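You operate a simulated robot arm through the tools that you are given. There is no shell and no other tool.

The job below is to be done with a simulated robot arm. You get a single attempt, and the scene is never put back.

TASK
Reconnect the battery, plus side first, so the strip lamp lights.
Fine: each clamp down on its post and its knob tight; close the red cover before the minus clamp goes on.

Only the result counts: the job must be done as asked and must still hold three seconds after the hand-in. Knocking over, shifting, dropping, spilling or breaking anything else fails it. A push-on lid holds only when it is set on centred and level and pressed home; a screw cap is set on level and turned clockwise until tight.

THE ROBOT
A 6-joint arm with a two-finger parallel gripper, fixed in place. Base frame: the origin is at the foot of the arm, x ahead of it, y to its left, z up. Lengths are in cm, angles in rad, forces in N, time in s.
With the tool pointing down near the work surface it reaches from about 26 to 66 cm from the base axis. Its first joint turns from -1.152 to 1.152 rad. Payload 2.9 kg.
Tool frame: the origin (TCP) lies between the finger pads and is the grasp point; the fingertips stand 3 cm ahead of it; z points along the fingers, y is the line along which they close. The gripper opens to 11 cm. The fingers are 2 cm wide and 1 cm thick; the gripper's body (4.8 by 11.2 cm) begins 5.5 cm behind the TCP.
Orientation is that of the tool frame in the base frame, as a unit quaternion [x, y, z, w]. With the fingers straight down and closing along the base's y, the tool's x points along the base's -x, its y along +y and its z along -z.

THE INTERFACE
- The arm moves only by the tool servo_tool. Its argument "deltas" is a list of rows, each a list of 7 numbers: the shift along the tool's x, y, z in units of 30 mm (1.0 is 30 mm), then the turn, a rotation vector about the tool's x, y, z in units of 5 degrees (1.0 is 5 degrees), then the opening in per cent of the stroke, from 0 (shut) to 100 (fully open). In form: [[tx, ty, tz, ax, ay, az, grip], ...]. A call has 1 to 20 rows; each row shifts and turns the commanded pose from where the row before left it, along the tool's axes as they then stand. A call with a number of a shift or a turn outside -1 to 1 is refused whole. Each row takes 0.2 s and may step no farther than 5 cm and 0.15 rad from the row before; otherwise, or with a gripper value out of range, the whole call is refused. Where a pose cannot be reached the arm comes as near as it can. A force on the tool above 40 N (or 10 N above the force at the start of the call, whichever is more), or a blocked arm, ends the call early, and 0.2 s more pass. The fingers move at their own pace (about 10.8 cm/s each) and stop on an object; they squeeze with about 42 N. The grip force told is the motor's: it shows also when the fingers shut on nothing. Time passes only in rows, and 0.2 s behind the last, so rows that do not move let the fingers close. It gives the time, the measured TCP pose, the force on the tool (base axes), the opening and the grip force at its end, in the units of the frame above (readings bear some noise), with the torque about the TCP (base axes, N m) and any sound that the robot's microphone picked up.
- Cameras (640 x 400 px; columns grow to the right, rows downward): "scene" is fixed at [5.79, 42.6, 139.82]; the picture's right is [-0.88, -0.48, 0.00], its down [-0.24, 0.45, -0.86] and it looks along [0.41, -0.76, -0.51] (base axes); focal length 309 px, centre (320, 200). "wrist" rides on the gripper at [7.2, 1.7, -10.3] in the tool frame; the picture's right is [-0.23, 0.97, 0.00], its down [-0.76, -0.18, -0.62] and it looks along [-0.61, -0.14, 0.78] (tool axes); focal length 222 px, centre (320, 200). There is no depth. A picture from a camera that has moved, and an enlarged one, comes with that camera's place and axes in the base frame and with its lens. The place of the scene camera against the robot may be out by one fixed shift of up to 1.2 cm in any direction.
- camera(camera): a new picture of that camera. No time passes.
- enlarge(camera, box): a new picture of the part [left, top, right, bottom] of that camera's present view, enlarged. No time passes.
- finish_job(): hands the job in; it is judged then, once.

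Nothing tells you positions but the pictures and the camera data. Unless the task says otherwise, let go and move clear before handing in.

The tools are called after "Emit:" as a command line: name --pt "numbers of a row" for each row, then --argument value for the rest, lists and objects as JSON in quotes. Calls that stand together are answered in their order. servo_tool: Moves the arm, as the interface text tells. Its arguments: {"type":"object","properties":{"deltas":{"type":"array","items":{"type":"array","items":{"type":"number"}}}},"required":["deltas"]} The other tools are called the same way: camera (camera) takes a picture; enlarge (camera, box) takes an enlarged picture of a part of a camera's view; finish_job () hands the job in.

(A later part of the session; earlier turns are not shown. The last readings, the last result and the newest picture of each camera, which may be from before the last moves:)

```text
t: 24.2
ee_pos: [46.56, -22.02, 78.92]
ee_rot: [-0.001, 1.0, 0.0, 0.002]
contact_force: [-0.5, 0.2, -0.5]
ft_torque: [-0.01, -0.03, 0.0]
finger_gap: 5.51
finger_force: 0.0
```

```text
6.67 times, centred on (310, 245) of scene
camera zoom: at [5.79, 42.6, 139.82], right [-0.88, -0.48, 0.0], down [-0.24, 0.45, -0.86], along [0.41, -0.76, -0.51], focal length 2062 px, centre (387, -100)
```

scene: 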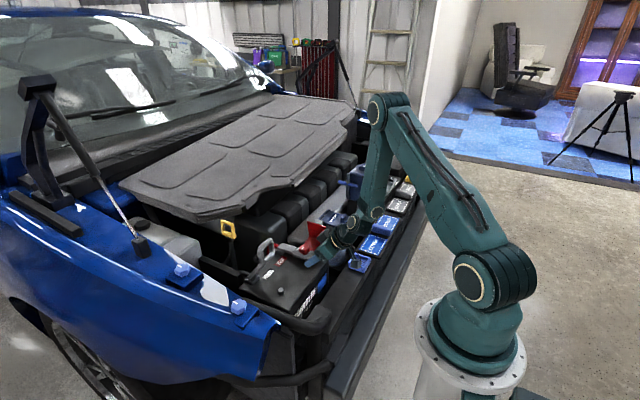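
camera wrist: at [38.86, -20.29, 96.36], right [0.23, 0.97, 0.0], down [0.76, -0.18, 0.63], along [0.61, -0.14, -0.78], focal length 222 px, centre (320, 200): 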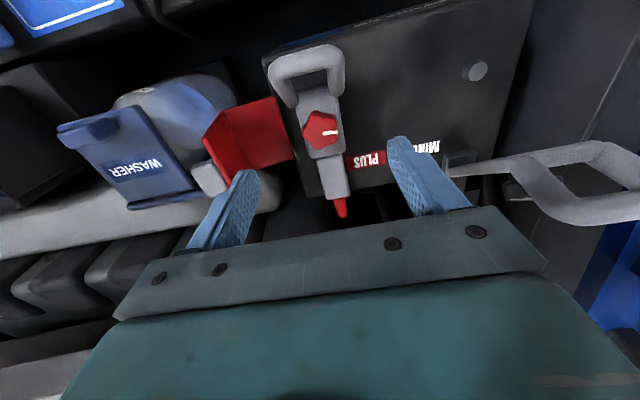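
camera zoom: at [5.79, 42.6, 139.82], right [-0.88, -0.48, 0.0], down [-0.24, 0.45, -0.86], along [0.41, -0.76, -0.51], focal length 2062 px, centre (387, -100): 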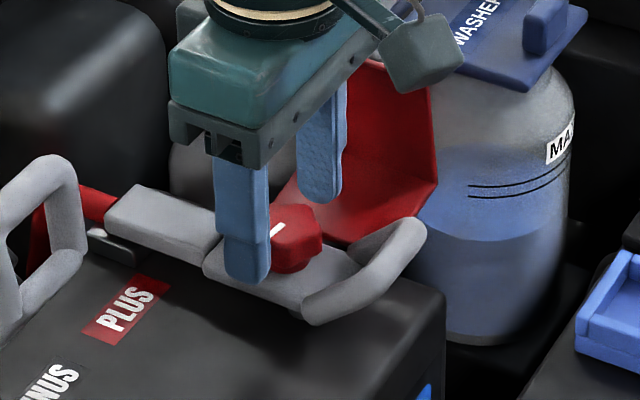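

Alignment is good. I'll lower slightly, grip the knob and check.

Emit:
servo_tool --pt "0 0 0.2 0 0 0 50" --pt "0 0 0 0 0 0 20" --pt "0 0 0 0 0 0 20" --pt "0 0 0 0 0 0 20"

Emit:
enlarge --camera "wrist" --box '[210, 50, 430, 220]'

```text
t: 25.2
ee_pos: [46.62, -22.06, 78.27]
ee_rot: [-0.001, 1.0, 0.0, 0.0]
contact_force: [0.6, 3.0, -0.6]
ft_torque: [0.08, 0.11, 0.01]
finger_gap: 3.48
finger_force: 44.5
```

```text
2.35 times, centred on (320, 135) of wrist
camera zoom: at [39.37, -20.35, 88.63], right [0.23, 0.97, 0.0], down [0.76, -0.18, 0.62], along [0.61, -0.14, -0.78], focal length 523 px, centre (320, 353)
```

zoom: 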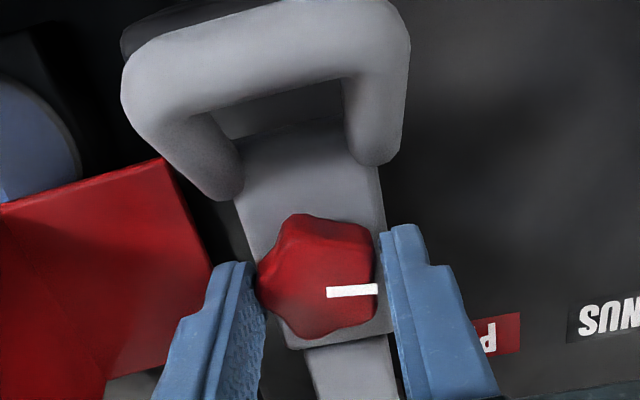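

Emit:
servo_tool --pt "0 0 0 0 0 1 20" --pt "0 0 0 0 0 1 20" --pt "0 0 0 0 0 1 20" --pt "0 0 0 0 0 1 20"

Emit:
enlarge --camera "wrist" --box '[210, 50, 430, 220]'

```text
t: 26.2
ee_pos: [46.43, -22.09, 78.35]
ee_rot: [0.175, 0.985, 0.0, 0.002]
contact_force: [-0.9, 1.6, -1.6]
ft_torque: [0.02, 0.12, 0.0]
finger_gap: 3.49
finger_force: 45.2
```

```text
2.35 times, centred on (320, 135) of wrist
camera zoom: at [40.39, -17.96, 88.63], right [0.55, 0.84, 0.0], down [0.65, -0.43, 0.62], along [0.52, -0.34, -0.78], focal length 523 px, centre (320, 353)
```

zoom: 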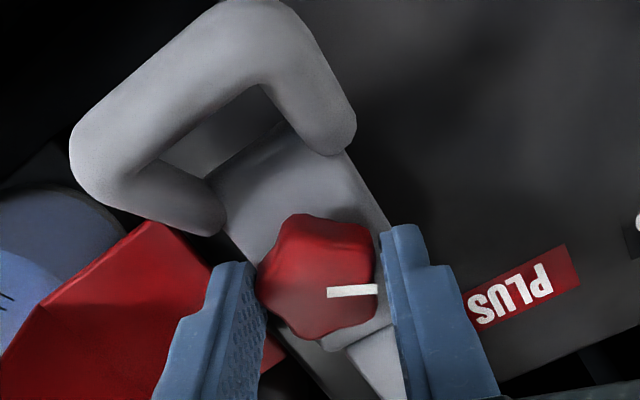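

The knob turns clockwise with the gripper with little resistance. Continuing the turn in steps.

Emit:
servo_tool --pt "0 0 0 0 0 1 20" --pt "0 0 0 0 0 1 20" --pt "0 0 0 0 0 1 20" --pt "0 0 0 0 0 1 20"

Emit:
enlarge --camera "wrist" --box '[210, 50, 430, 220]'

```text
t: 27.2
ee_pos: [46.62, -22.13, 78.3]
ee_rot: [0.342, 0.94, 0.0, 0.001]
contact_force: [-5.1, 2.0, 0.3]
ft_torque: [-0.07, 0.1, 0.0]
finger_gap: 3.46
finger_force: 45.1
```

```text
2.35 times, centred on (320, 135) of wrist
camera zoom: at [42.16, -16.1, 88.64], right [0.8, 0.6, 0.0], down [0.47, -0.63, 0.62], along [0.37, -0.5, -0.78], focal length 523 px, centre (320, 353)
```

zoom: 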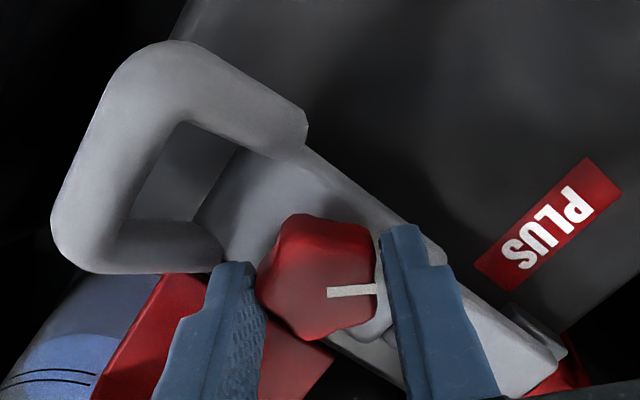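

The knob turned 40° freely; the finger is now near the handle leg, so I'll regrip: open slightly, lift, turn back, and grip again.

Emit:
servo_tool --pt "0 0 0 0 0 0 36" --pt "0 0 0 0 0 0 36" --pt "0 0 -0.4 0 0 0 36" --pt "0 0 -0.5 0 0 0 42" --pt "0 0 0 0 0 -1 42" --pt "0 0 0 0 0 -1 42" --pt "0 0 0 0 0 -1 42" --pt "0 0 0 0 0 -1 42" --pt "0 0 0 0 0 -1 42" --pt "0 0 0 0 0 -1 42" --pt "0 0 0 0 0 -1 42" --pt "0 0 0 0 0 -1 42" --pt "0 0 0 0 0 -1 42" --pt "0 0 0 0 0 -1 42" --pt "0 0 0 0 0 -1 42" --pt "0 0 0 0 0 -1 42"

Emit:
enlarge --camera "wrist" --box '[210, 50, 430, 220]'

```text
t: 30.6
ee_pos: [46.59, -21.98, 80.97]
ee_rot: [-0.175, 0.985, -0.001, 0.001]
contact_force: [0.5, 0.6, -0.3]
ft_torque: [-0.01, 0.0, 0.0]
finger_gap: 4.63
finger_force: 0.1
```

```text
2.35 times, centred on (320, 135) of wrist
camera zoom: at [39.24, -22.97, 91.3], right [-0.12, 0.99, 0.0], down [0.77, 0.1, 0.62], along [0.62, 0.08, -0.78], focal length 523 px, centre (320, 353)
```

zoom: 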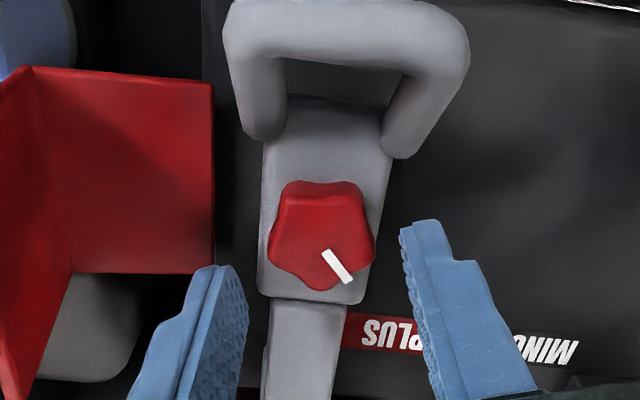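

Emit:
servo_tool --pt "0 0 0.45 0 0 0 42" --pt "0 0 0.45 0 0 0 42" --pt "0 0 0 0 0 0 20" --pt "0 0 0 0 0 0 20" --pt "0 0 0 0 0 0 20"

Emit:
enlarge --camera "wrist" --box '[210, 50, 430, 220]'

```text
t: 31.8
ee_pos: [46.45, -22.05, 78.45]
ee_rot: [-0.174, 0.985, 0.0, 0.001]
contact_force: [-5.1, 4.2, 7.7]
ft_torque: [0.15, 0.14, 0.0]
finger_gap: 3.48
finger_force: 45.2
```

```text
2.35 times, centred on (320, 135) of wrist
camera zoom: at [39.18, -22.93, 88.62], right [-0.12, 0.99, 0.0], down [0.78, 0.09, 0.62], along [0.62, 0.08, -0.78], focal length 523 px, centre (320, 353)
```

zoom: 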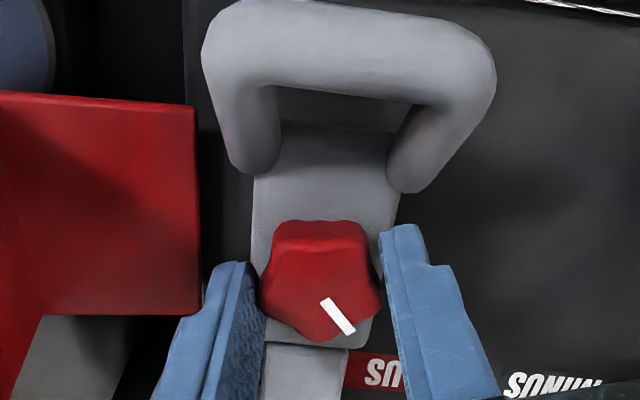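

Gripped again; turning another 60° clockwise.

Emit:
servo_tool --pt "0 0 0 0 0 1 20" --pt "0 0 0 0 0 1 20" --pt "0 0 0 0 0 1 20" --pt "0 0 0 0 0 1 20" --pt "0 0 0 0 0 1 20" --pt "0 0 0 0 0 1 20"

Emit:
enlarge --camera "wrist" --box '[210, 50, 430, 220]'

```text
t: 33.2
ee_pos: [46.49, -22.05, 78.3]
ee_rot: [0.086, 0.996, 0.0, 0.001]
contact_force: [-8.7, 6.7, 7.0]
ft_torque: [0.19, 0.41, -0.01]
finger_gap: 3.47
finger_force: 44.8
```

```text
2.35 times, centred on (320, 135) of wrist
camera zoom: at [39.73, -19.1, 88.62], right [0.39, 0.92, 0.0], down [0.72, -0.31, 0.62], along [0.57, -0.25, -0.78], focal length 523 px, centre (320, 353)
```

zoom: 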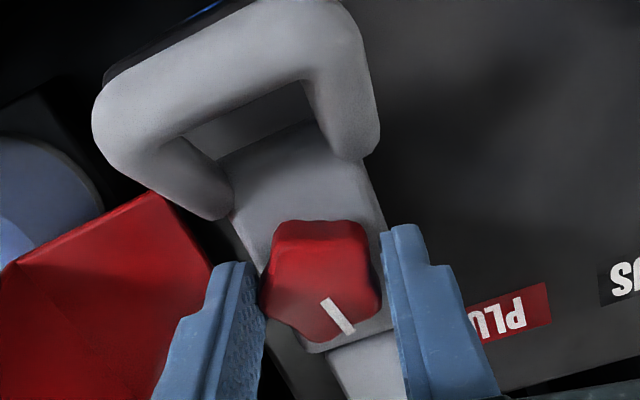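

Emit:
servo_tool --pt "0 0 0 0 0 1 20" --pt "0 0 0 0 0 1 20" --pt "0 0 0 0 0 1 20" --pt "0 0 0 0 0 1 20" --pt "0 0 0 0 0 1 20" --pt "0 0 0 0 0 1 20"

Emit:
enlarge --camera "wrist" --box '[210, 50, 430, 220]'

Emit:
enlarge --camera "scene" --box '[270, 215, 350, 275]'

```text
t: 34.6
ee_pos: [46.6, -22.13, 78.36]
ee_rot: [0.343, 0.939, 0.0, 0.003]
contact_force: [1.5, -1.5, -0.2]
ft_torque: [-0.15, -0.13, 0.46]
finger_gap: 3.49
finger_force: 44.3
```

```text
2.35 times, centred on (320, 135) of wrist
camera zoom: at [42.22, -16.16, 88.66], right [0.8, 0.6, 0.0], down [0.47, -0.62, 0.63], along [0.38, -0.5, -0.78], focal length 523 px, centre (320, 353)
```

zoom: 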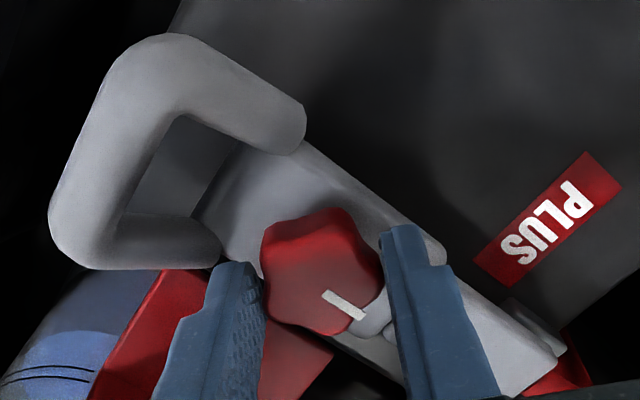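

```text
6.67 times, centred on (310, 245) of scene
camera zoom: at [5.79, 42.59, 139.82], right [-0.88, -0.48, 0.0], down [-0.24, 0.45, -0.86], along [0.41, -0.76, -0.51], focal length 2062 px, centre (387, -100)
```

zoom: 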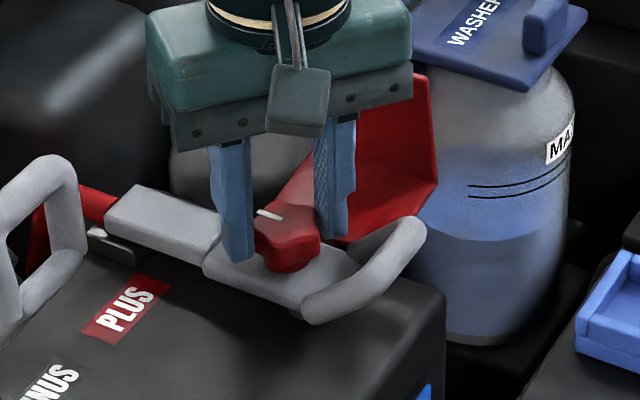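

The knob seems to have stopped turning near 80–90° (the mark slipped about 20° against the gripper with a torque of 0.46 N·m). I'll regrip and check that it's truly tight.

Emit:
servo_tool --pt "0 0 0 0 0 0 36" --pt "0 0 0 0 0 0 36" --pt "0 0 -0.4 0 0 0 36" --pt "0 0 -0.5 0 0 0 42" --pt "0 0 0 0 0 -1 42" --pt "0 0 0 0 0 -1 42" --pt "0 0 0 0 0 -1 42" --pt "0 0 0 0 0 -1 42" --pt "0 0 0 0 0 -1 42" --pt "0 0 0 0 0 -1 42" --pt "0 0 0 0 0 -1 42" --pt "0 0 0 0 0 -1 42"

Emit:
enlarge --camera "wrist" --box '[210, 50, 430, 220]'

```text
t: 37.2
ee_pos: [46.43, -22.09, 80.95]
ee_rot: [-0.001, 1.0, -0.001, 0.0]
contact_force: [0.9, -0.5, -0.1]
ft_torque: [-0.01, -0.04, -0.02]
finger_gap: 4.61
finger_force: 0.1
```

```text
2.35 times, centred on (320, 135) of wrist
camera zoom: at [39.39, -20.39, 91.33], right [0.22, 0.97, 0.0], down [0.76, -0.17, 0.63], along [0.61, -0.14, -0.78], focal length 523 px, centre (320, 353)
```

zoom: 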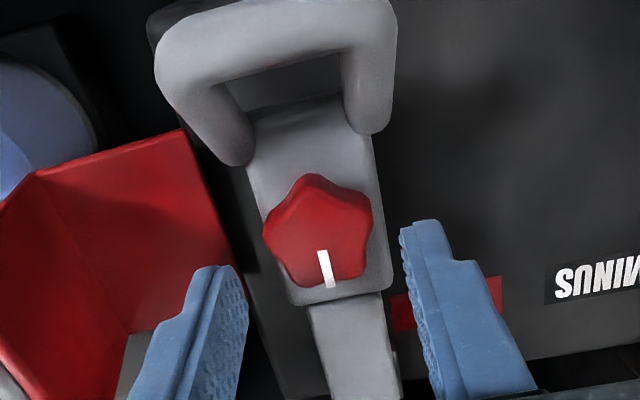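

Emit:
servo_tool --pt "0 0 0 0 0 -1 42" --pt "0 0 0 0 0 -1 42" --pt "0 0 0 0 0 -1 42" --pt "-0.03 0.02 0 0 0 -0.6 42" --pt "0 0 0.45 0 0 0 42" --pt "0 0 0.45 0 0 0 42" --pt "0 0 0 0 0 0 20" --pt "0 0 0 0 0 0 20" --pt "0 0 0 0 0 0 20" --pt "0 0 0 0 0 0.5 20" --pt "0 0 0 0 0 0.5 20"

Emit:
enlarge --camera "wrist" --box '[210, 50, 430, 220]'

```text
t: 39.6
ee_pos: [46.71, -21.99, 78.28]
ee_rot: [-0.113, 0.994, 0.0, 0.002]
contact_force: [0.8, 0.5, 0.1]
ft_torque: [-0.04, -0.06, 0.48]
finger_gap: 3.5
finger_force: 44.3
```

```text
2.35 times, centred on (320, 135) of wrist
camera zoom: at [39.31, -21.96, 88.64], right [0.0, 1.0, 0.0], down [0.78, 0.0, 0.63], along [0.63, 0.0, -0.78], focal length 523 px, centre (320, 353)
```

zoom: 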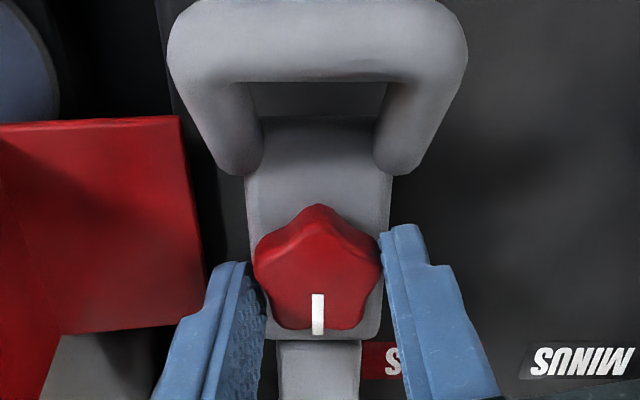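

Emit:
servo_tool --pt "0 0 0 0 0 0.5 20" --pt "0 0 0 0 0 0.5 20" --pt "0 0 0 0 0 0.5 20"

Emit:
enlarge --camera "wrist" --box '[210, 50, 430, 220]'

```text
t: 40.4
ee_pos: [46.67, -22.0, 78.33]
ee_rot: [-0.047, 0.999, 0.0, 0.002]
contact_force: [2.1, -3.4, 0.5]
ft_torque: [-0.06, 0.01, 0.65]
finger_gap: 3.51
finger_force: 44.9
```

```text
2.35 times, centred on (320, 135) of wrist
camera zoom: at [39.32, -21.0, 88.63], right [0.13, 0.99, 0.0], down [0.77, -0.1, 0.63], along [0.62, -0.08, -0.78], focal length 523 px, centre (320, 353)
```

zoom: 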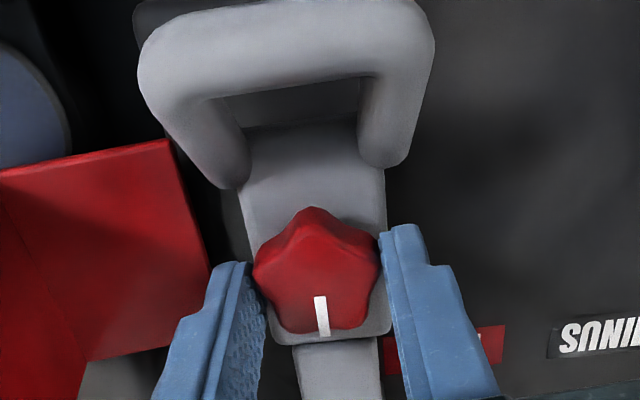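

The plus knob is tight: it reached a hard stop with the mark along +x and 0.65 N·m before slipping. I'll release, lift clear and look at the red cover next.

Emit:
servo_tool --pt "0 0 0 0 0 -0.4 42" --pt "0 0 0 0 0 0 42" --pt "0 0 -0.5 0 0 0 42" --pt "0 0 -1 0 0 0 60" --pt "0.3 0 -1 0 0 0.5 60" --pt "0.5 -0.5 -1 0 0 1 60" --pt "0.5 -0.8 -1 0 0 0 60"

Emit:
camera --camera "wrist"

Emit:
enlarge --camera "scene" --box '[270, 200, 370, 275]'

```text
t: 42.0
ee_pos: [42.87, -26.11, 91.85]
ee_rot: [-0.001, 1.0, 0.0, 0.002]
contact_force: [-0.5, -0.1, 0.3]
ft_torque: [0.04, 0.01, 0.0]
finger_gap: 6.63
finger_force: 0.0
```

```text
taken
camera wrist: at [35.62, -24.43, 102.12], right [0.23, 0.97, 0.0], down [0.76, -0.18, 0.63], along [0.61, -0.14, -0.78], focal length 222 px, centre (320, 200)
```

wrist: 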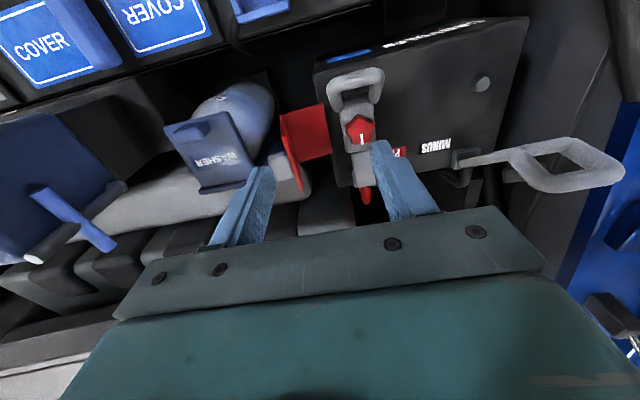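

```text
5.33 times, centred on (320, 238) of scene
camera zoom: at [5.78, 42.6, 139.82], right [-0.88, -0.48, 0.0], down [-0.24, 0.45, -0.86], along [0.41, -0.76, -0.51], focal length 1649 px, centre (320, 0)
```

zoom: 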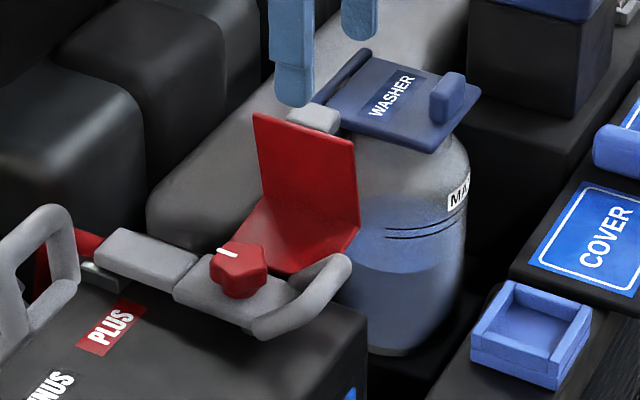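

Emit:
servo_tool --pt "0.3 -0.9 0 0 0 0 100" --pt "0.3 -0.9 0 0 0 0 100" --pt "0.2 -0.6 0 0 0 0 100"

Emit:
camera --camera "wrist"

Emit:
enlarge --camera "wrist" --box '[260, 60, 440, 190]'

```text
t: 42.8
ee_pos: [40.48, -33.19, 91.84]
ee_rot: [0.0, 1.0, 0.0, 0.001]
contact_force: [0.0, -1.4, 0.0]
ft_torque: [-0.02, -0.01, 0.01]
finger_gap: 11.0
finger_force: 0.0
```

```text
taken
camera wrist: at [33.32, -31.6, 102.13], right [0.23, 0.97, 0.0], down [0.76, -0.18, 0.62], along [0.61, -0.14, -0.78], focal length 222 px, centre (320, 200)
```

wrist: 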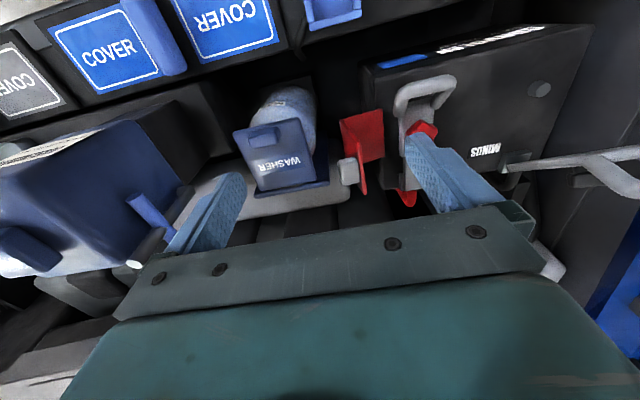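

```text
3.08 times, centred on (350, 125) of wrist
camera zoom: at [33.32, -31.6, 102.13], right [0.23, 0.97, 0.0], down [0.76, -0.18, 0.62], along [0.61, -0.14, -0.78], focal length 684 px, centre (228, 431)
```

zoom: 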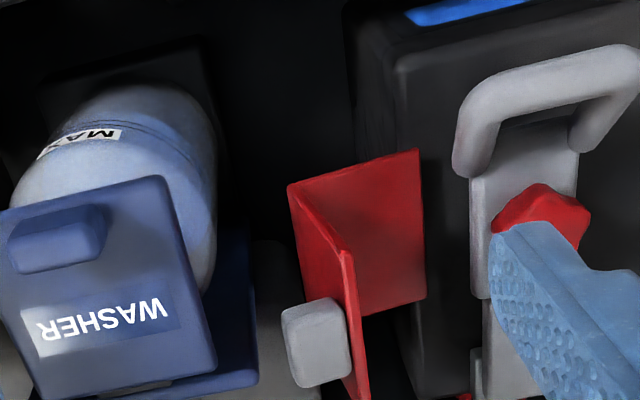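

I located the cover: its hinge edge is at y about -25.9, z about 73.5, spanning x 43.4–50.9. The upright plate rises to z about 80.5 at y about -30, with a grey tab near (46.9, -31.4, 80.5). I'll yaw the gripper 90° so it can take the tab from both x sides.

Emit:
servo_tool --pt "0 0 0 0 0 -1 100" --pt "0 0 0 0 0 -1 100" --pt "0 0 0 0 0 -1 100" --pt "0 0 0 0 0 -1 100" --pt "0 0 0 0 0 -1 80" --pt "0 0 0 0 0 -1 80" --pt "0 0 0 0 0 -1 80" --pt "0 0 0 0 0 -1 60" --pt "0 0 0 0 0 -1 60" --pt "0 0 0 0 0 -1 60" --pt "0 0 0 0 0 -1 60" --pt "0 0 0 0 0 -1 60" --pt "0 0 0 0 0 -1 60" --pt "0 0 0 0 0 -1 60" --pt "0 0 0 0 0 -1 60" --pt "0 0 0 0 0 -1 60" --pt "0 0 0 0 0 -1 60" --pt "0 0 0 0 0 -1 60"

Emit:
camera --camera "wrist"

Emit:
camera --camera "scene"

```text
t: 46.6
ee_pos: [40.52, -33.32, 91.8]
ee_rot: [0.708, -0.707, 0.001, -0.001]
contact_force: [0.5, -0.3, 0.4]
ft_torque: [-0.03, -0.01, 0.02]
finger_gap: 6.6
finger_force: 0.0
```

```text
taken
camera wrist: at [38.85, -40.54, 102.14], right [-0.97, 0.22, 0.0], down [0.17, 0.76, 0.62], along [0.14, 0.61, -0.78], focal length 222 px, centre (320, 200)
```

wrist: 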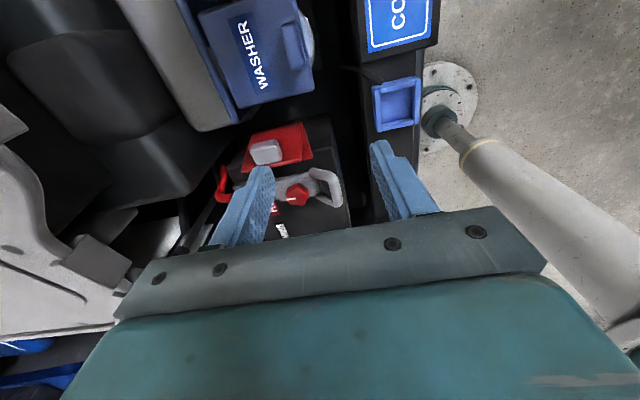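

```text
taken
```

scene: 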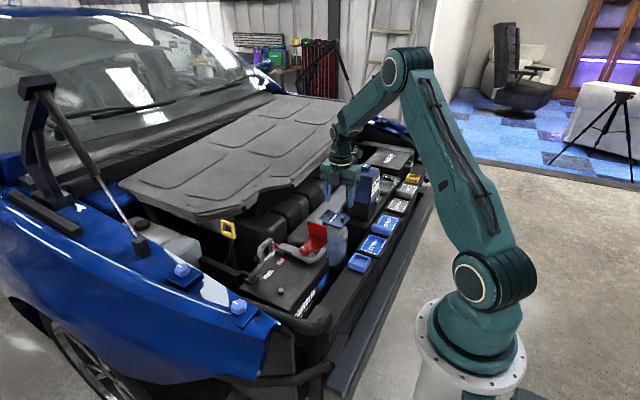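

Emit:
enlarge --camera "wrist" --box '[190, 80, 370, 210]'

```text
3.08 times, centred on (280, 145) of wrist
camera zoom: at [38.85, -40.54, 102.14], right [-0.97, 0.22, 0.0], down [0.17, 0.76, 0.62], along [0.14, 0.61, -0.78], focal length 684 px, centre (443, 369)
```

zoom: 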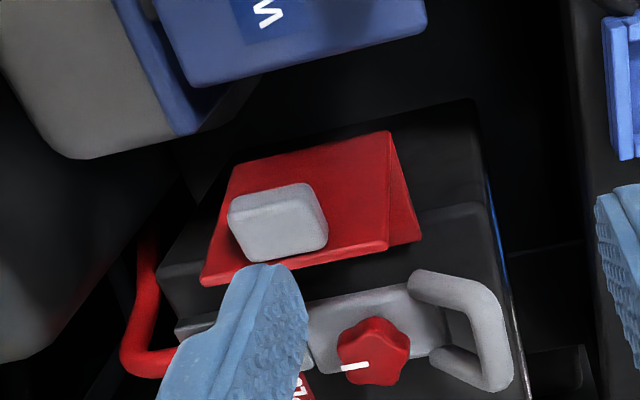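

The grey tab on the cover's upright plate is clear, about 3.3 cm long in x. I'll move above it and check alignment before descending.

Emit:
servo_tool --pt "-0.2 -0.7 0 0 0 0 60" --pt "-0.2 -0.7 0.6 0 0 0 60" --pt "-0.2 -0.7 0.7 0 0 0 60" --pt "0 0 0.6 0 0 0 60"

Emit:
enlarge --camera "wrist" --box '[200, 60, 440, 220]'

Emit:
enlarge --camera "scene" --box '[270, 190, 370, 265]'

```text
t: 47.6
ee_pos: [46.78, -31.51, 86.15]
ee_rot: [0.707, -0.707, 0.001, -0.001]
contact_force: [1.3, -0.2, 0.6]
ft_torque: [-0.03, 0.01, 0.0]
finger_gap: 6.6
finger_force: 0.0
```

```text
2.50 times, centred on (320, 140) of wrist
camera zoom: at [45.15, -38.75, 96.44], right [-0.97, 0.23, 0.0], down [0.18, 0.76, 0.62], along [0.14, 0.61, -0.78], focal length 555 px, centre (320, 350)
```

zoom: 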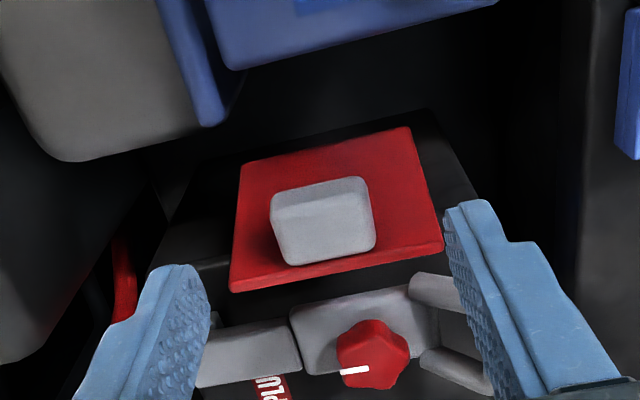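

```text
5.33 times, centred on (320, 228) of scene
camera zoom: at [5.79, 42.6, 139.82], right [-0.88, -0.48, 0.0], down [-0.24, 0.45, -0.86], along [0.41, -0.76, -0.51], focal length 1649 px, centre (320, 53)
```

zoom: 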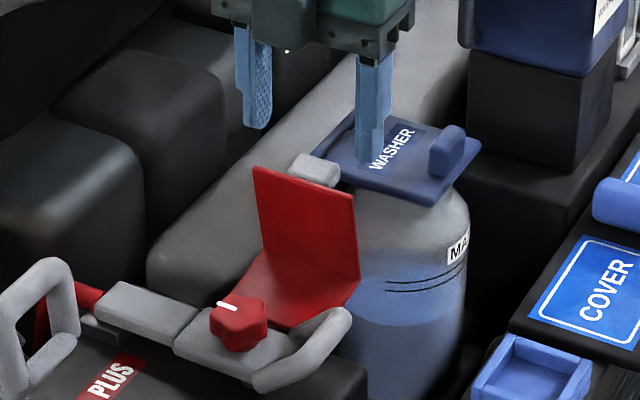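

Alignment with the tab is good. Descending and gripping the tab.

Emit:
servo_tool --pt "0 0 0.6 0 0 0 60" --pt "0 0 0.58 0 0 0 60" --pt "0 0 0 0 0 0 15" --pt "0 0 0 0 0 0 15" --pt "0 0 0 0 0 0 15"

Emit:
enlarge --camera "wrist" --box '[200, 60, 440, 220]'

Emit:
enlarge --camera "scene" --box '[270, 190, 370, 265]'

```text
t: 48.8
ee_pos: [46.64, -31.5, 82.61]
ee_rot: [-0.707, 0.707, -0.001, 0.001]
contact_force: [-3.6, 0.0, -2.7]
ft_torque: [-0.12, 0.03, 0.01]
finger_gap: 2.92
finger_force: 45.3
```

```text
2.50 times, centred on (320, 140) of wrist
camera zoom: at [45.08, -38.78, 92.86], right [-0.97, 0.23, 0.0], down [0.18, 0.76, 0.62], along [0.14, 0.61, -0.78], focal length 555 px, centre (320, 350)
```

zoom: 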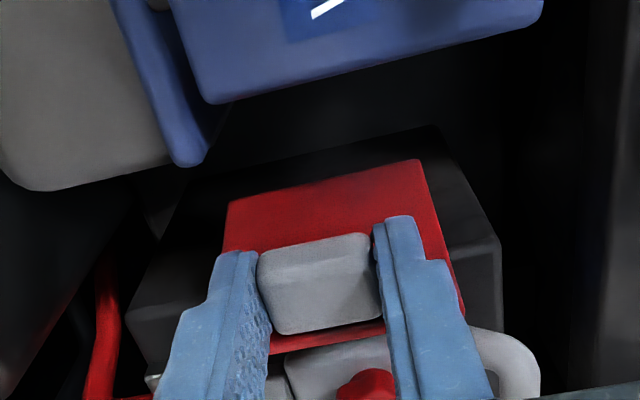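

```text
5.33 times, centred on (320, 228) of scene
camera zoom: at [5.78, 42.59, 139.82], right [-0.88, -0.48, 0.0], down [-0.24, 0.45, -0.86], along [0.41, -0.76, -0.51], focal length 1649 px, centre (320, 53)
```

zoom: 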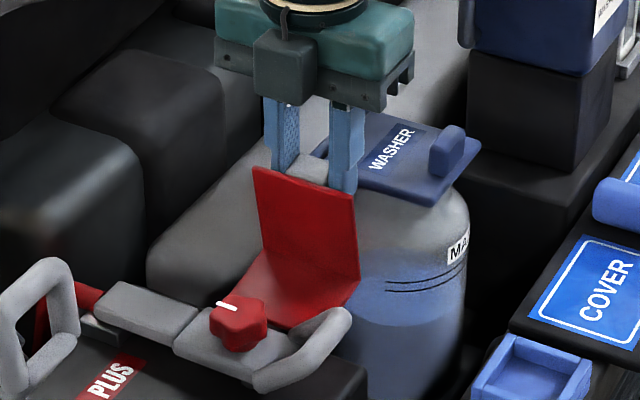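

Tab gripped (2.9 cm). Now swinging the cover toward +y along its arc, in checked steps.

Emit:
servo_tool --pt "-0.21 0 -0.137 0 0 0 15" --pt "-0.21 0 -0.137 0 0 0 15" --pt "-0.228 0 -0.1 0 0 0 15" --pt "-0.228 0 -0.1 0 0 0 15"

Emit:
enlarge --camera "scene" --box '[270, 190, 370, 265]'

```text
t: 49.8
ee_pos: [46.74, -28.93, 84.15]
ee_rot: [-0.706, 0.708, -0.002, -0.001]
contact_force: [-9.7, -14.2, -0.4]
ft_torque: [-1.64, 0.38, 0.4]
finger_gap: 2.98
finger_force: 45.0
```

```text
5.33 times, centred on (320, 228) of scene
camera zoom: at [5.76, 42.57, 139.83], right [-0.88, -0.48, 0.0], down [-0.24, 0.45, -0.86], along [0.41, -0.76, -0.51], focal length 1649 px, centre (320, 53)
```

zoom: 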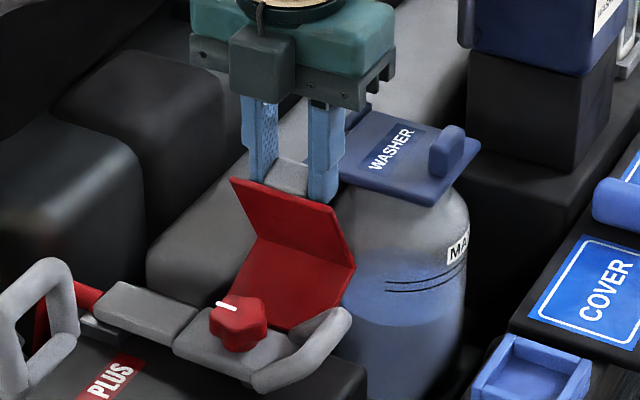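

Emit:
servo_tool --pt "-0.242 0.027 -0.058 0 0 0 15" --pt "-0.242 0 -0.058 0 0 0 15" --pt "-0.248 0 -0.017 0 0 0 15" --pt "-0.248 0 -0.017 0 0 0 15"

Emit:
enlarge --camera "scene" --box '[270, 190, 370, 265]'

Emit:
enlarge --camera "wrist" --box '[200, 60, 440, 220]'

```text
t: 50.8
ee_pos: [46.68, -26.01, 84.44]
ee_rot: [-0.706, 0.708, -0.003, 0.0]
contact_force: [-4.9, -12.9, 9.3]
ft_torque: [-1.58, 0.32, 0.25]
finger_gap: 2.93
finger_force: 44.6
```

```text
5.33 times, centred on (320, 228) of scene
camera zoom: at [5.76, 42.58, 139.82], right [-0.88, -0.48, 0.0], down [-0.24, 0.45, -0.86], along [0.41, -0.76, -0.51], focal length 1649 px, centre (320, 53)
```

zoom: 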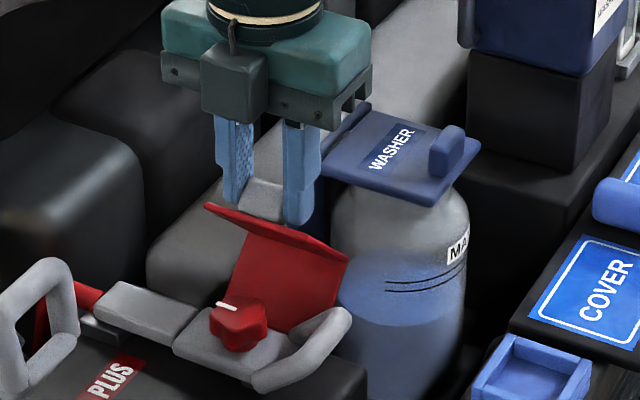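

```text
2.50 times, centred on (320, 140) of wrist
camera zoom: at [45.04, -33.21, 94.85], right [-0.97, 0.23, 0.0], down [0.18, 0.76, 0.62], along [0.14, 0.6, -0.78], focal length 555 px, centre (320, 350)
```

zoom: 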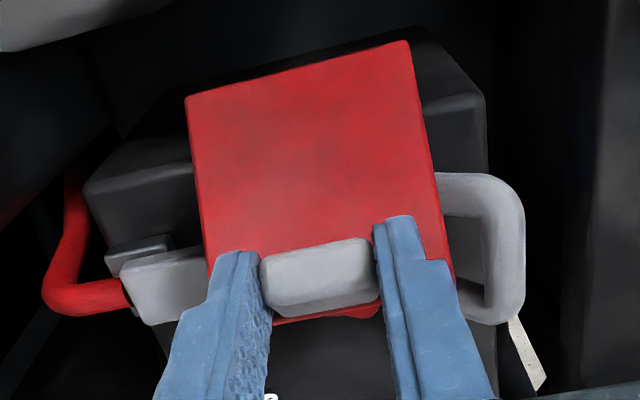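

Emit:
servo_tool --pt "-0.247 0.01 0.01 0 0 0 15" --pt "-0.247 0 0.03 0 0 0 15" --pt "-0.24 0 0.06 0 0 0 15" --pt "-0.24 0 0.07 0 0 0 15"

Emit:
enlarge --camera "scene" --box '[270, 190, 370, 265]'

Emit:
enlarge --camera "wrist" --box '[200, 60, 440, 220]'

```text
t: 51.8
ee_pos: [46.71, -22.98, 83.94]
ee_rot: [0.708, -0.707, 0.001, 0.0]
contact_force: [-2.1, -8.7, 13.7]
ft_torque: [-1.47, 0.2, 0.17]
finger_gap: 2.96
finger_force: 44.9
```

```text
5.33 times, centred on (320, 228) of scene
camera zoom: at [5.76, 42.59, 139.82], right [-0.88, -0.48, 0.0], down [-0.24, 0.45, -0.86], along [0.41, -0.76, -0.51], focal length 1649 px, centre (320, 53)
```

zoom: 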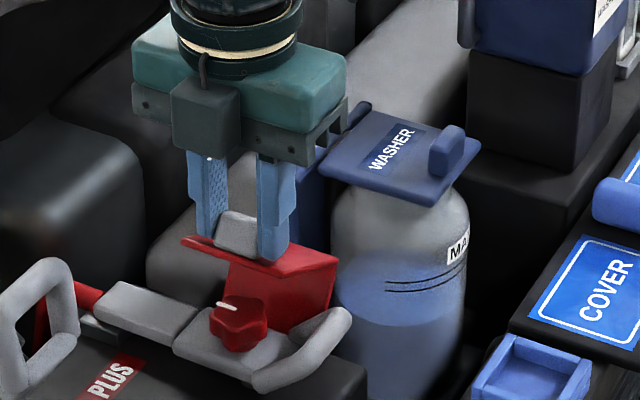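

```text
2.50 times, centred on (320, 140) of wrist
camera zoom: at [45.06, -30.26, 94.29], right [-0.97, 0.23, 0.0], down [0.17, 0.76, 0.62], along [0.14, 0.61, -0.78], focal length 555 px, centre (320, 350)
```

zoom: 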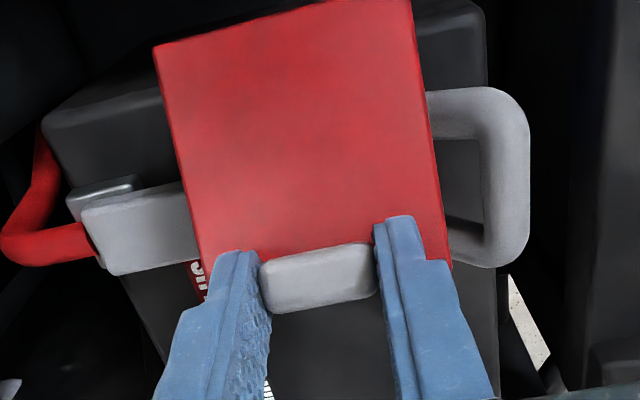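

Emit:
servo_tool --pt "-0.222 0 0.1 0 0 0 15" --pt "-0.222 0 0.11 0 0 0 15" --pt "-0.2 0 0.13 0 0 0 15"

Emit:
enlarge --camera "scene" --box '[270, 190, 370, 265]'

Emit:
enlarge --camera "wrist" --box '[200, 60, 440, 220]'

```text
t: 52.6
ee_pos: [46.54, -21.01, 82.99]
ee_rot: [0.708, -0.707, 0.001, -0.001]
contact_force: [1.4, -5.7, 14.8]
ft_torque: [-1.37, 0.18, 0.13]
finger_gap: 2.99
finger_force: 44.9
```

```text
5.33 times, centred on (320, 228) of scene
camera zoom: at [5.77, 42.6, 139.82], right [-0.88, -0.48, 0.0], down [-0.24, 0.45, -0.86], along [0.41, -0.76, -0.51], focal length 1649 px, centre (320, 53)
```

zoom: 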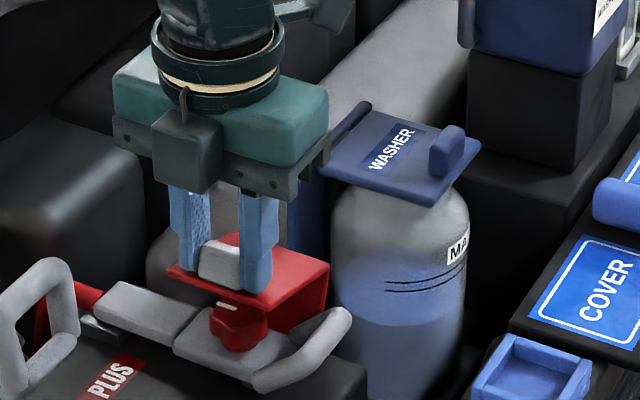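

```text
2.50 times, centred on (320, 140) of wrist
camera zoom: at [45.05, -28.3, 93.27], right [-0.97, 0.23, 0.0], down [0.17, 0.76, 0.62], along [0.14, 0.61, -0.78], focal length 555 px, centre (320, 350)
```

zoom: 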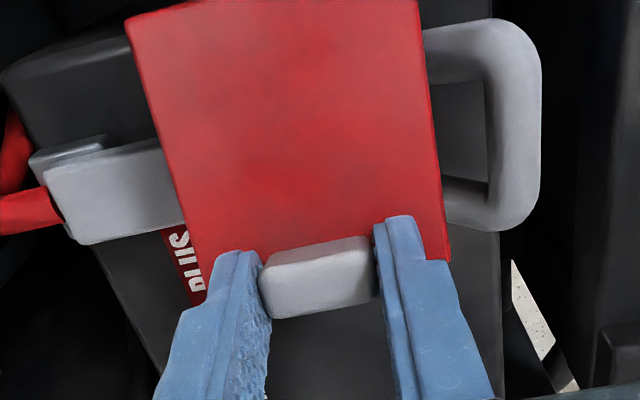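

Emit:
servo_tool --pt "-0.09 0 0.11 0 0 0 15" --pt "-0.09 0 0.12 0 0 0 15"

Emit:
enlarge --camera "scene" --box '[270, 205, 350, 265]'

```text
t: 53.2
ee_pos: [46.87, -20.31, 82.29]
ee_rot: [0.708, -0.706, 0.0, -0.001]
contact_force: [-2.5, 8.9, 27.8]
ft_torque: [-0.72, 0.2, -0.21]
finger_gap: 2.97
finger_force: 45.1
```

```text
6.67 times, centred on (310, 235) of scene
camera zoom: at [5.74, 42.64, 139.81], right [-0.88, -0.48, 0.0], down [-0.24, 0.45, -0.86], along [0.41, -0.76, -0.51], focal length 2062 px, centre (387, -33)
```

zoom: 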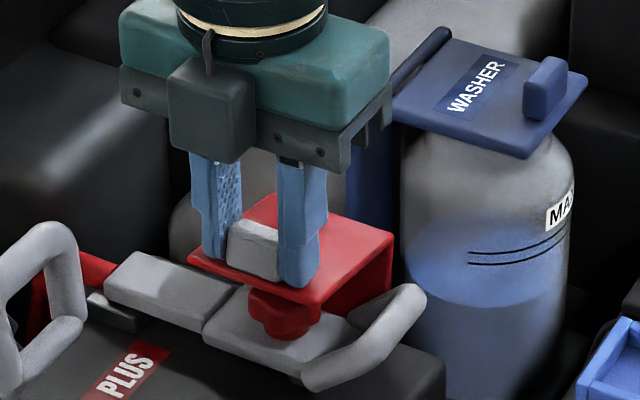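

Emit:
servo_tool --pt "0.02 0 0.05 0 0 0 15" --pt "0 0 0 0 0 0 15"

Emit:
enlarge --camera "wrist" --box '[200, 60, 440, 220]'

```text
t: 53.6
ee_pos: [46.68, -20.31, 82.43]
ee_rot: [0.709, -0.705, 0.001, -0.002]
contact_force: [-2.1, 3.0, 6.7]
ft_torque: [-0.12, 0.21, -0.13]
finger_gap: 2.95
finger_force: 45.2
stopped in row 2: the force on the tool passed its limit at 42 N (the readings are from after the stop); the commanded pose is now the measured one
```

```text
2.50 times, centred on (320, 140) of wrist
camera zoom: at [45.11, -27.62, 92.56], right [-0.98, 0.22, 0.0], down [0.17, 0.76, 0.63], along [0.14, 0.61, -0.78], focal length 555 px, centre (320, 350)
```

zoom: 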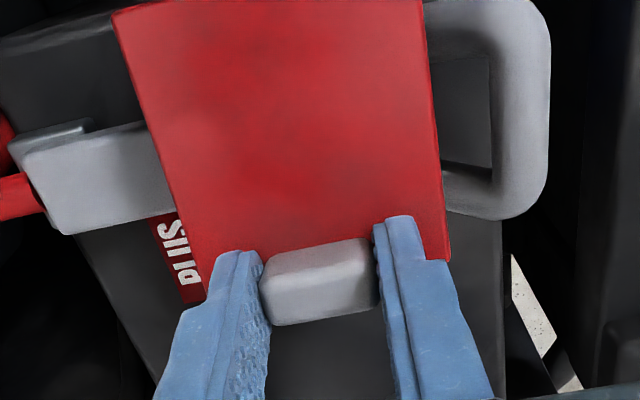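

The cover hit its stop. I'll release the tab, lift, and inspect whether it's fully closed.

Emit:
servo_tool --pt "0 0 0 0 0 0 45" --pt "0 0 0 0 0 0 45" --pt "0 0 -0.7 0 0 0 45" --pt "0 0 -1 0 0 0 45" --pt "0 0 -1 0 0 0 30"

Emit:
enlarge --camera "scene" --box '[270, 215, 350, 275]'

Emit:
camera --camera "wrist"

```text
t: 54.8
ee_pos: [46.65, -20.36, 90.29]
ee_rot: [0.709, -0.706, 0.0, -0.002]
contact_force: [0.0, 0.1, -0.4]
ft_torque: [-0.03, 0.0, 0.03]
finger_gap: 3.29
finger_force: 0.1
```

```text
6.67 times, centred on (310, 245) of scene
camera zoom: at [5.78, 42.6, 139.82], right [-0.88, -0.48, 0.0], down [-0.24, 0.45, -0.86], along [0.41, -0.76, -0.51], focal length 2062 px, centre (387, -100)
```

zoom: 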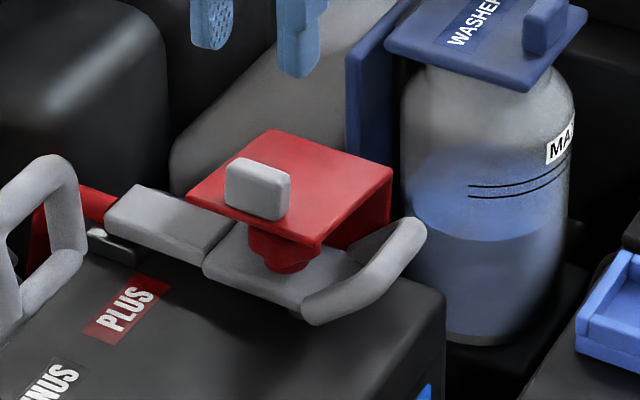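

```text
taken
camera wrist: at [45.07, -27.55, 100.57], right [-0.97, 0.22, 0.0], down [0.17, 0.76, 0.63], along [0.14, 0.61, -0.78], focal length 222 px, centre (320, 200)
```

wrist: 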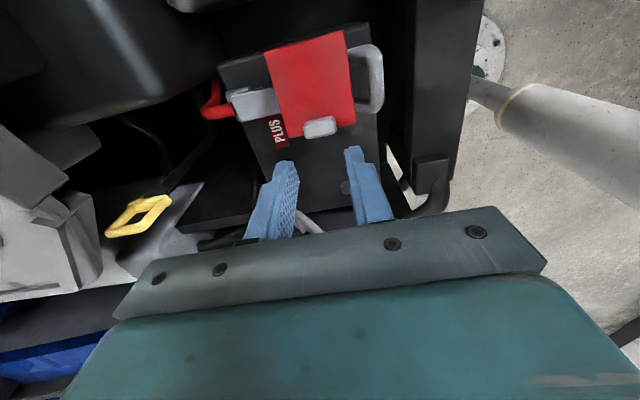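

Emit:
enlarge --camera "scene" --box '[288, 228, 328, 262]'

Emit:
enlarge --camera "wrist" --box '[210, 20, 400, 150]'

```text
11.76 times, centred on (308, 245) of scene
camera zoom: at [5.78, 42.6, 139.82], right [-0.88, -0.48, 0.0], down [-0.24, 0.45, -0.86], along [0.41, -0.76, -0.51], focal length 3638 px, centre (461, -329)
```

zoom: 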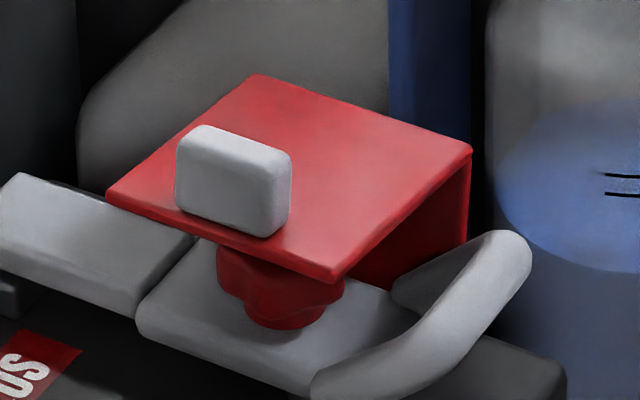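

```text
3.08 times, centred on (305, 85) of wrist
camera zoom: at [45.07, -27.55, 100.57], right [-0.97, 0.22, 0.0], down [0.17, 0.76, 0.63], along [0.14, 0.61, -0.78], focal length 684 px, centre (366, 554)
```

zoom: 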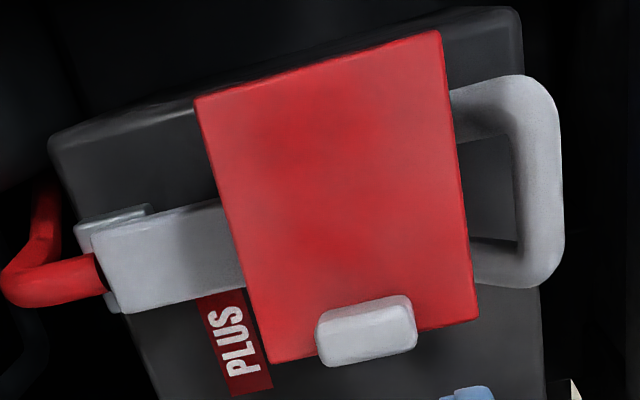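

The cover lies over the plus knob, but it may still be a few degrees short of fully closed. I'll close the fingers and press gently on the tab from above to check.

Emit:
servo_tool --pt "0 0 0.8 0 0 0 0" --pt "0 0 0.6 0 0 0 0" --pt "0 0 0.3 0 0 0 0" --pt "0 0 0.15 0 0 0 0" --pt "0 0 0.1 0 0 0 0" --pt "0 0 0.1 0 0 0 0"

Emit:
enlarge --camera "scene" --box '[288, 228, 328, 262]'

```text
t: 56.2
ee_pos: [46.75, -20.23, 84.21]
ee_rot: [0.709, -0.705, -0.001, -0.001]
contact_force: [-0.4, 0.5, 0.4]
ft_torque: [-0.04, 0.02, -0.01]
finger_gap: 0.0
finger_force: 37.9
```

```text
11.76 times, centred on (308, 245) of scene
camera zoom: at [5.78, 42.6, 139.82], right [-0.88, -0.48, 0.0], down [-0.24, 0.45, -0.86], along [0.41, -0.76, -0.51], focal length 3638 px, centre (461, -329)
```

zoom: 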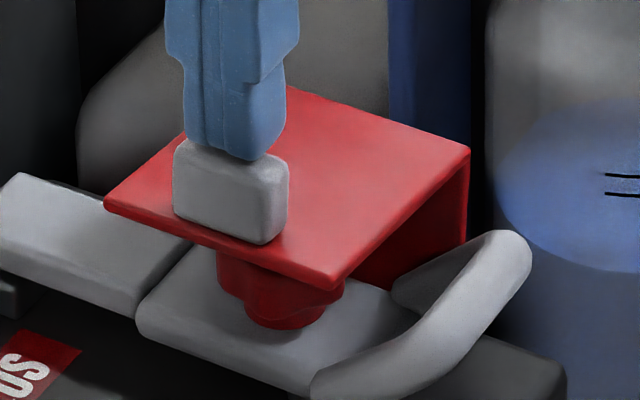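

Pressing moved the cover slightly further. Continuing in small steps.

Emit:
servo_tool --pt "0 0 0.1 0 0 0 0" --pt "0 0 0.1 0 0 0 0" --pt "0 0 0.1 0 0 0 0"

Emit:
enlarge --camera "scene" --box '[288, 228, 328, 262]'

```text
t: 57.0
ee_pos: [46.71, -20.22, 83.19]
ee_rot: [0.709, -0.705, 0.0, -0.003]
contact_force: [-0.7, 5.0, 7.0]
ft_torque: [0.25, 0.03, 0.0]
finger_gap: 0.01
finger_force: 37.6
```

```text
11.76 times, centred on (308, 245) of scene
camera zoom: at [5.77, 42.61, 139.81], right [-0.88, -0.48, 0.0], down [-0.24, 0.45, -0.86], along [0.41, -0.76, -0.51], focal length 3638 px, centre (461, -329)
```

zoom: 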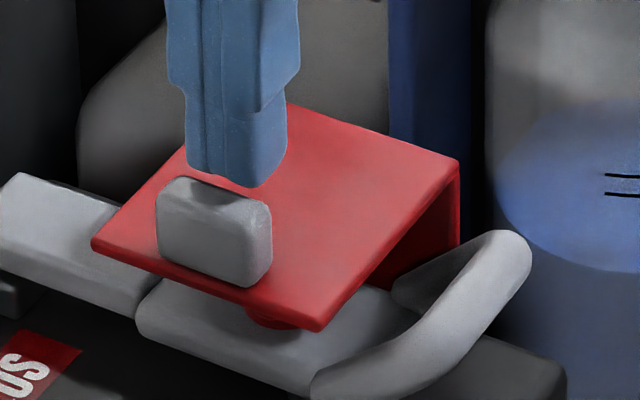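

Emit:
servo_tool --pt "0 0 0.07 0 0 0 0" --pt "0 0 0.07 0 0 0 0"

Emit:
enlarge --camera "scene" --box '[288, 228, 328, 262]'

```text
t: 57.6
ee_pos: [46.73, -20.44, 83.23]
ee_rot: [0.71, -0.704, 0.001, -0.003]
contact_force: [-5.6, 1.2, 11.9]
ft_torque: [0.05, 0.22, -0.02]
finger_gap: 0.0
finger_force: 37.7
stopped in row 2: the force on the tool passed its limit at 43 N (the readings are from after the stop); the commanded pose is now the measured one
```

```text
11.76 times, centred on (308, 245) of scene
camera zoom: at [5.76, 42.6, 139.82], right [-0.88, -0.48, 0.0], down [-0.24, 0.45, -0.86], along [0.41, -0.76, -0.51], focal length 3638 px, centre (461, -329)
```

zoom: 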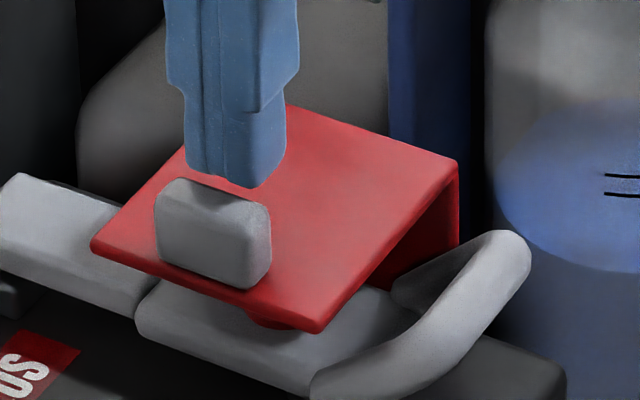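

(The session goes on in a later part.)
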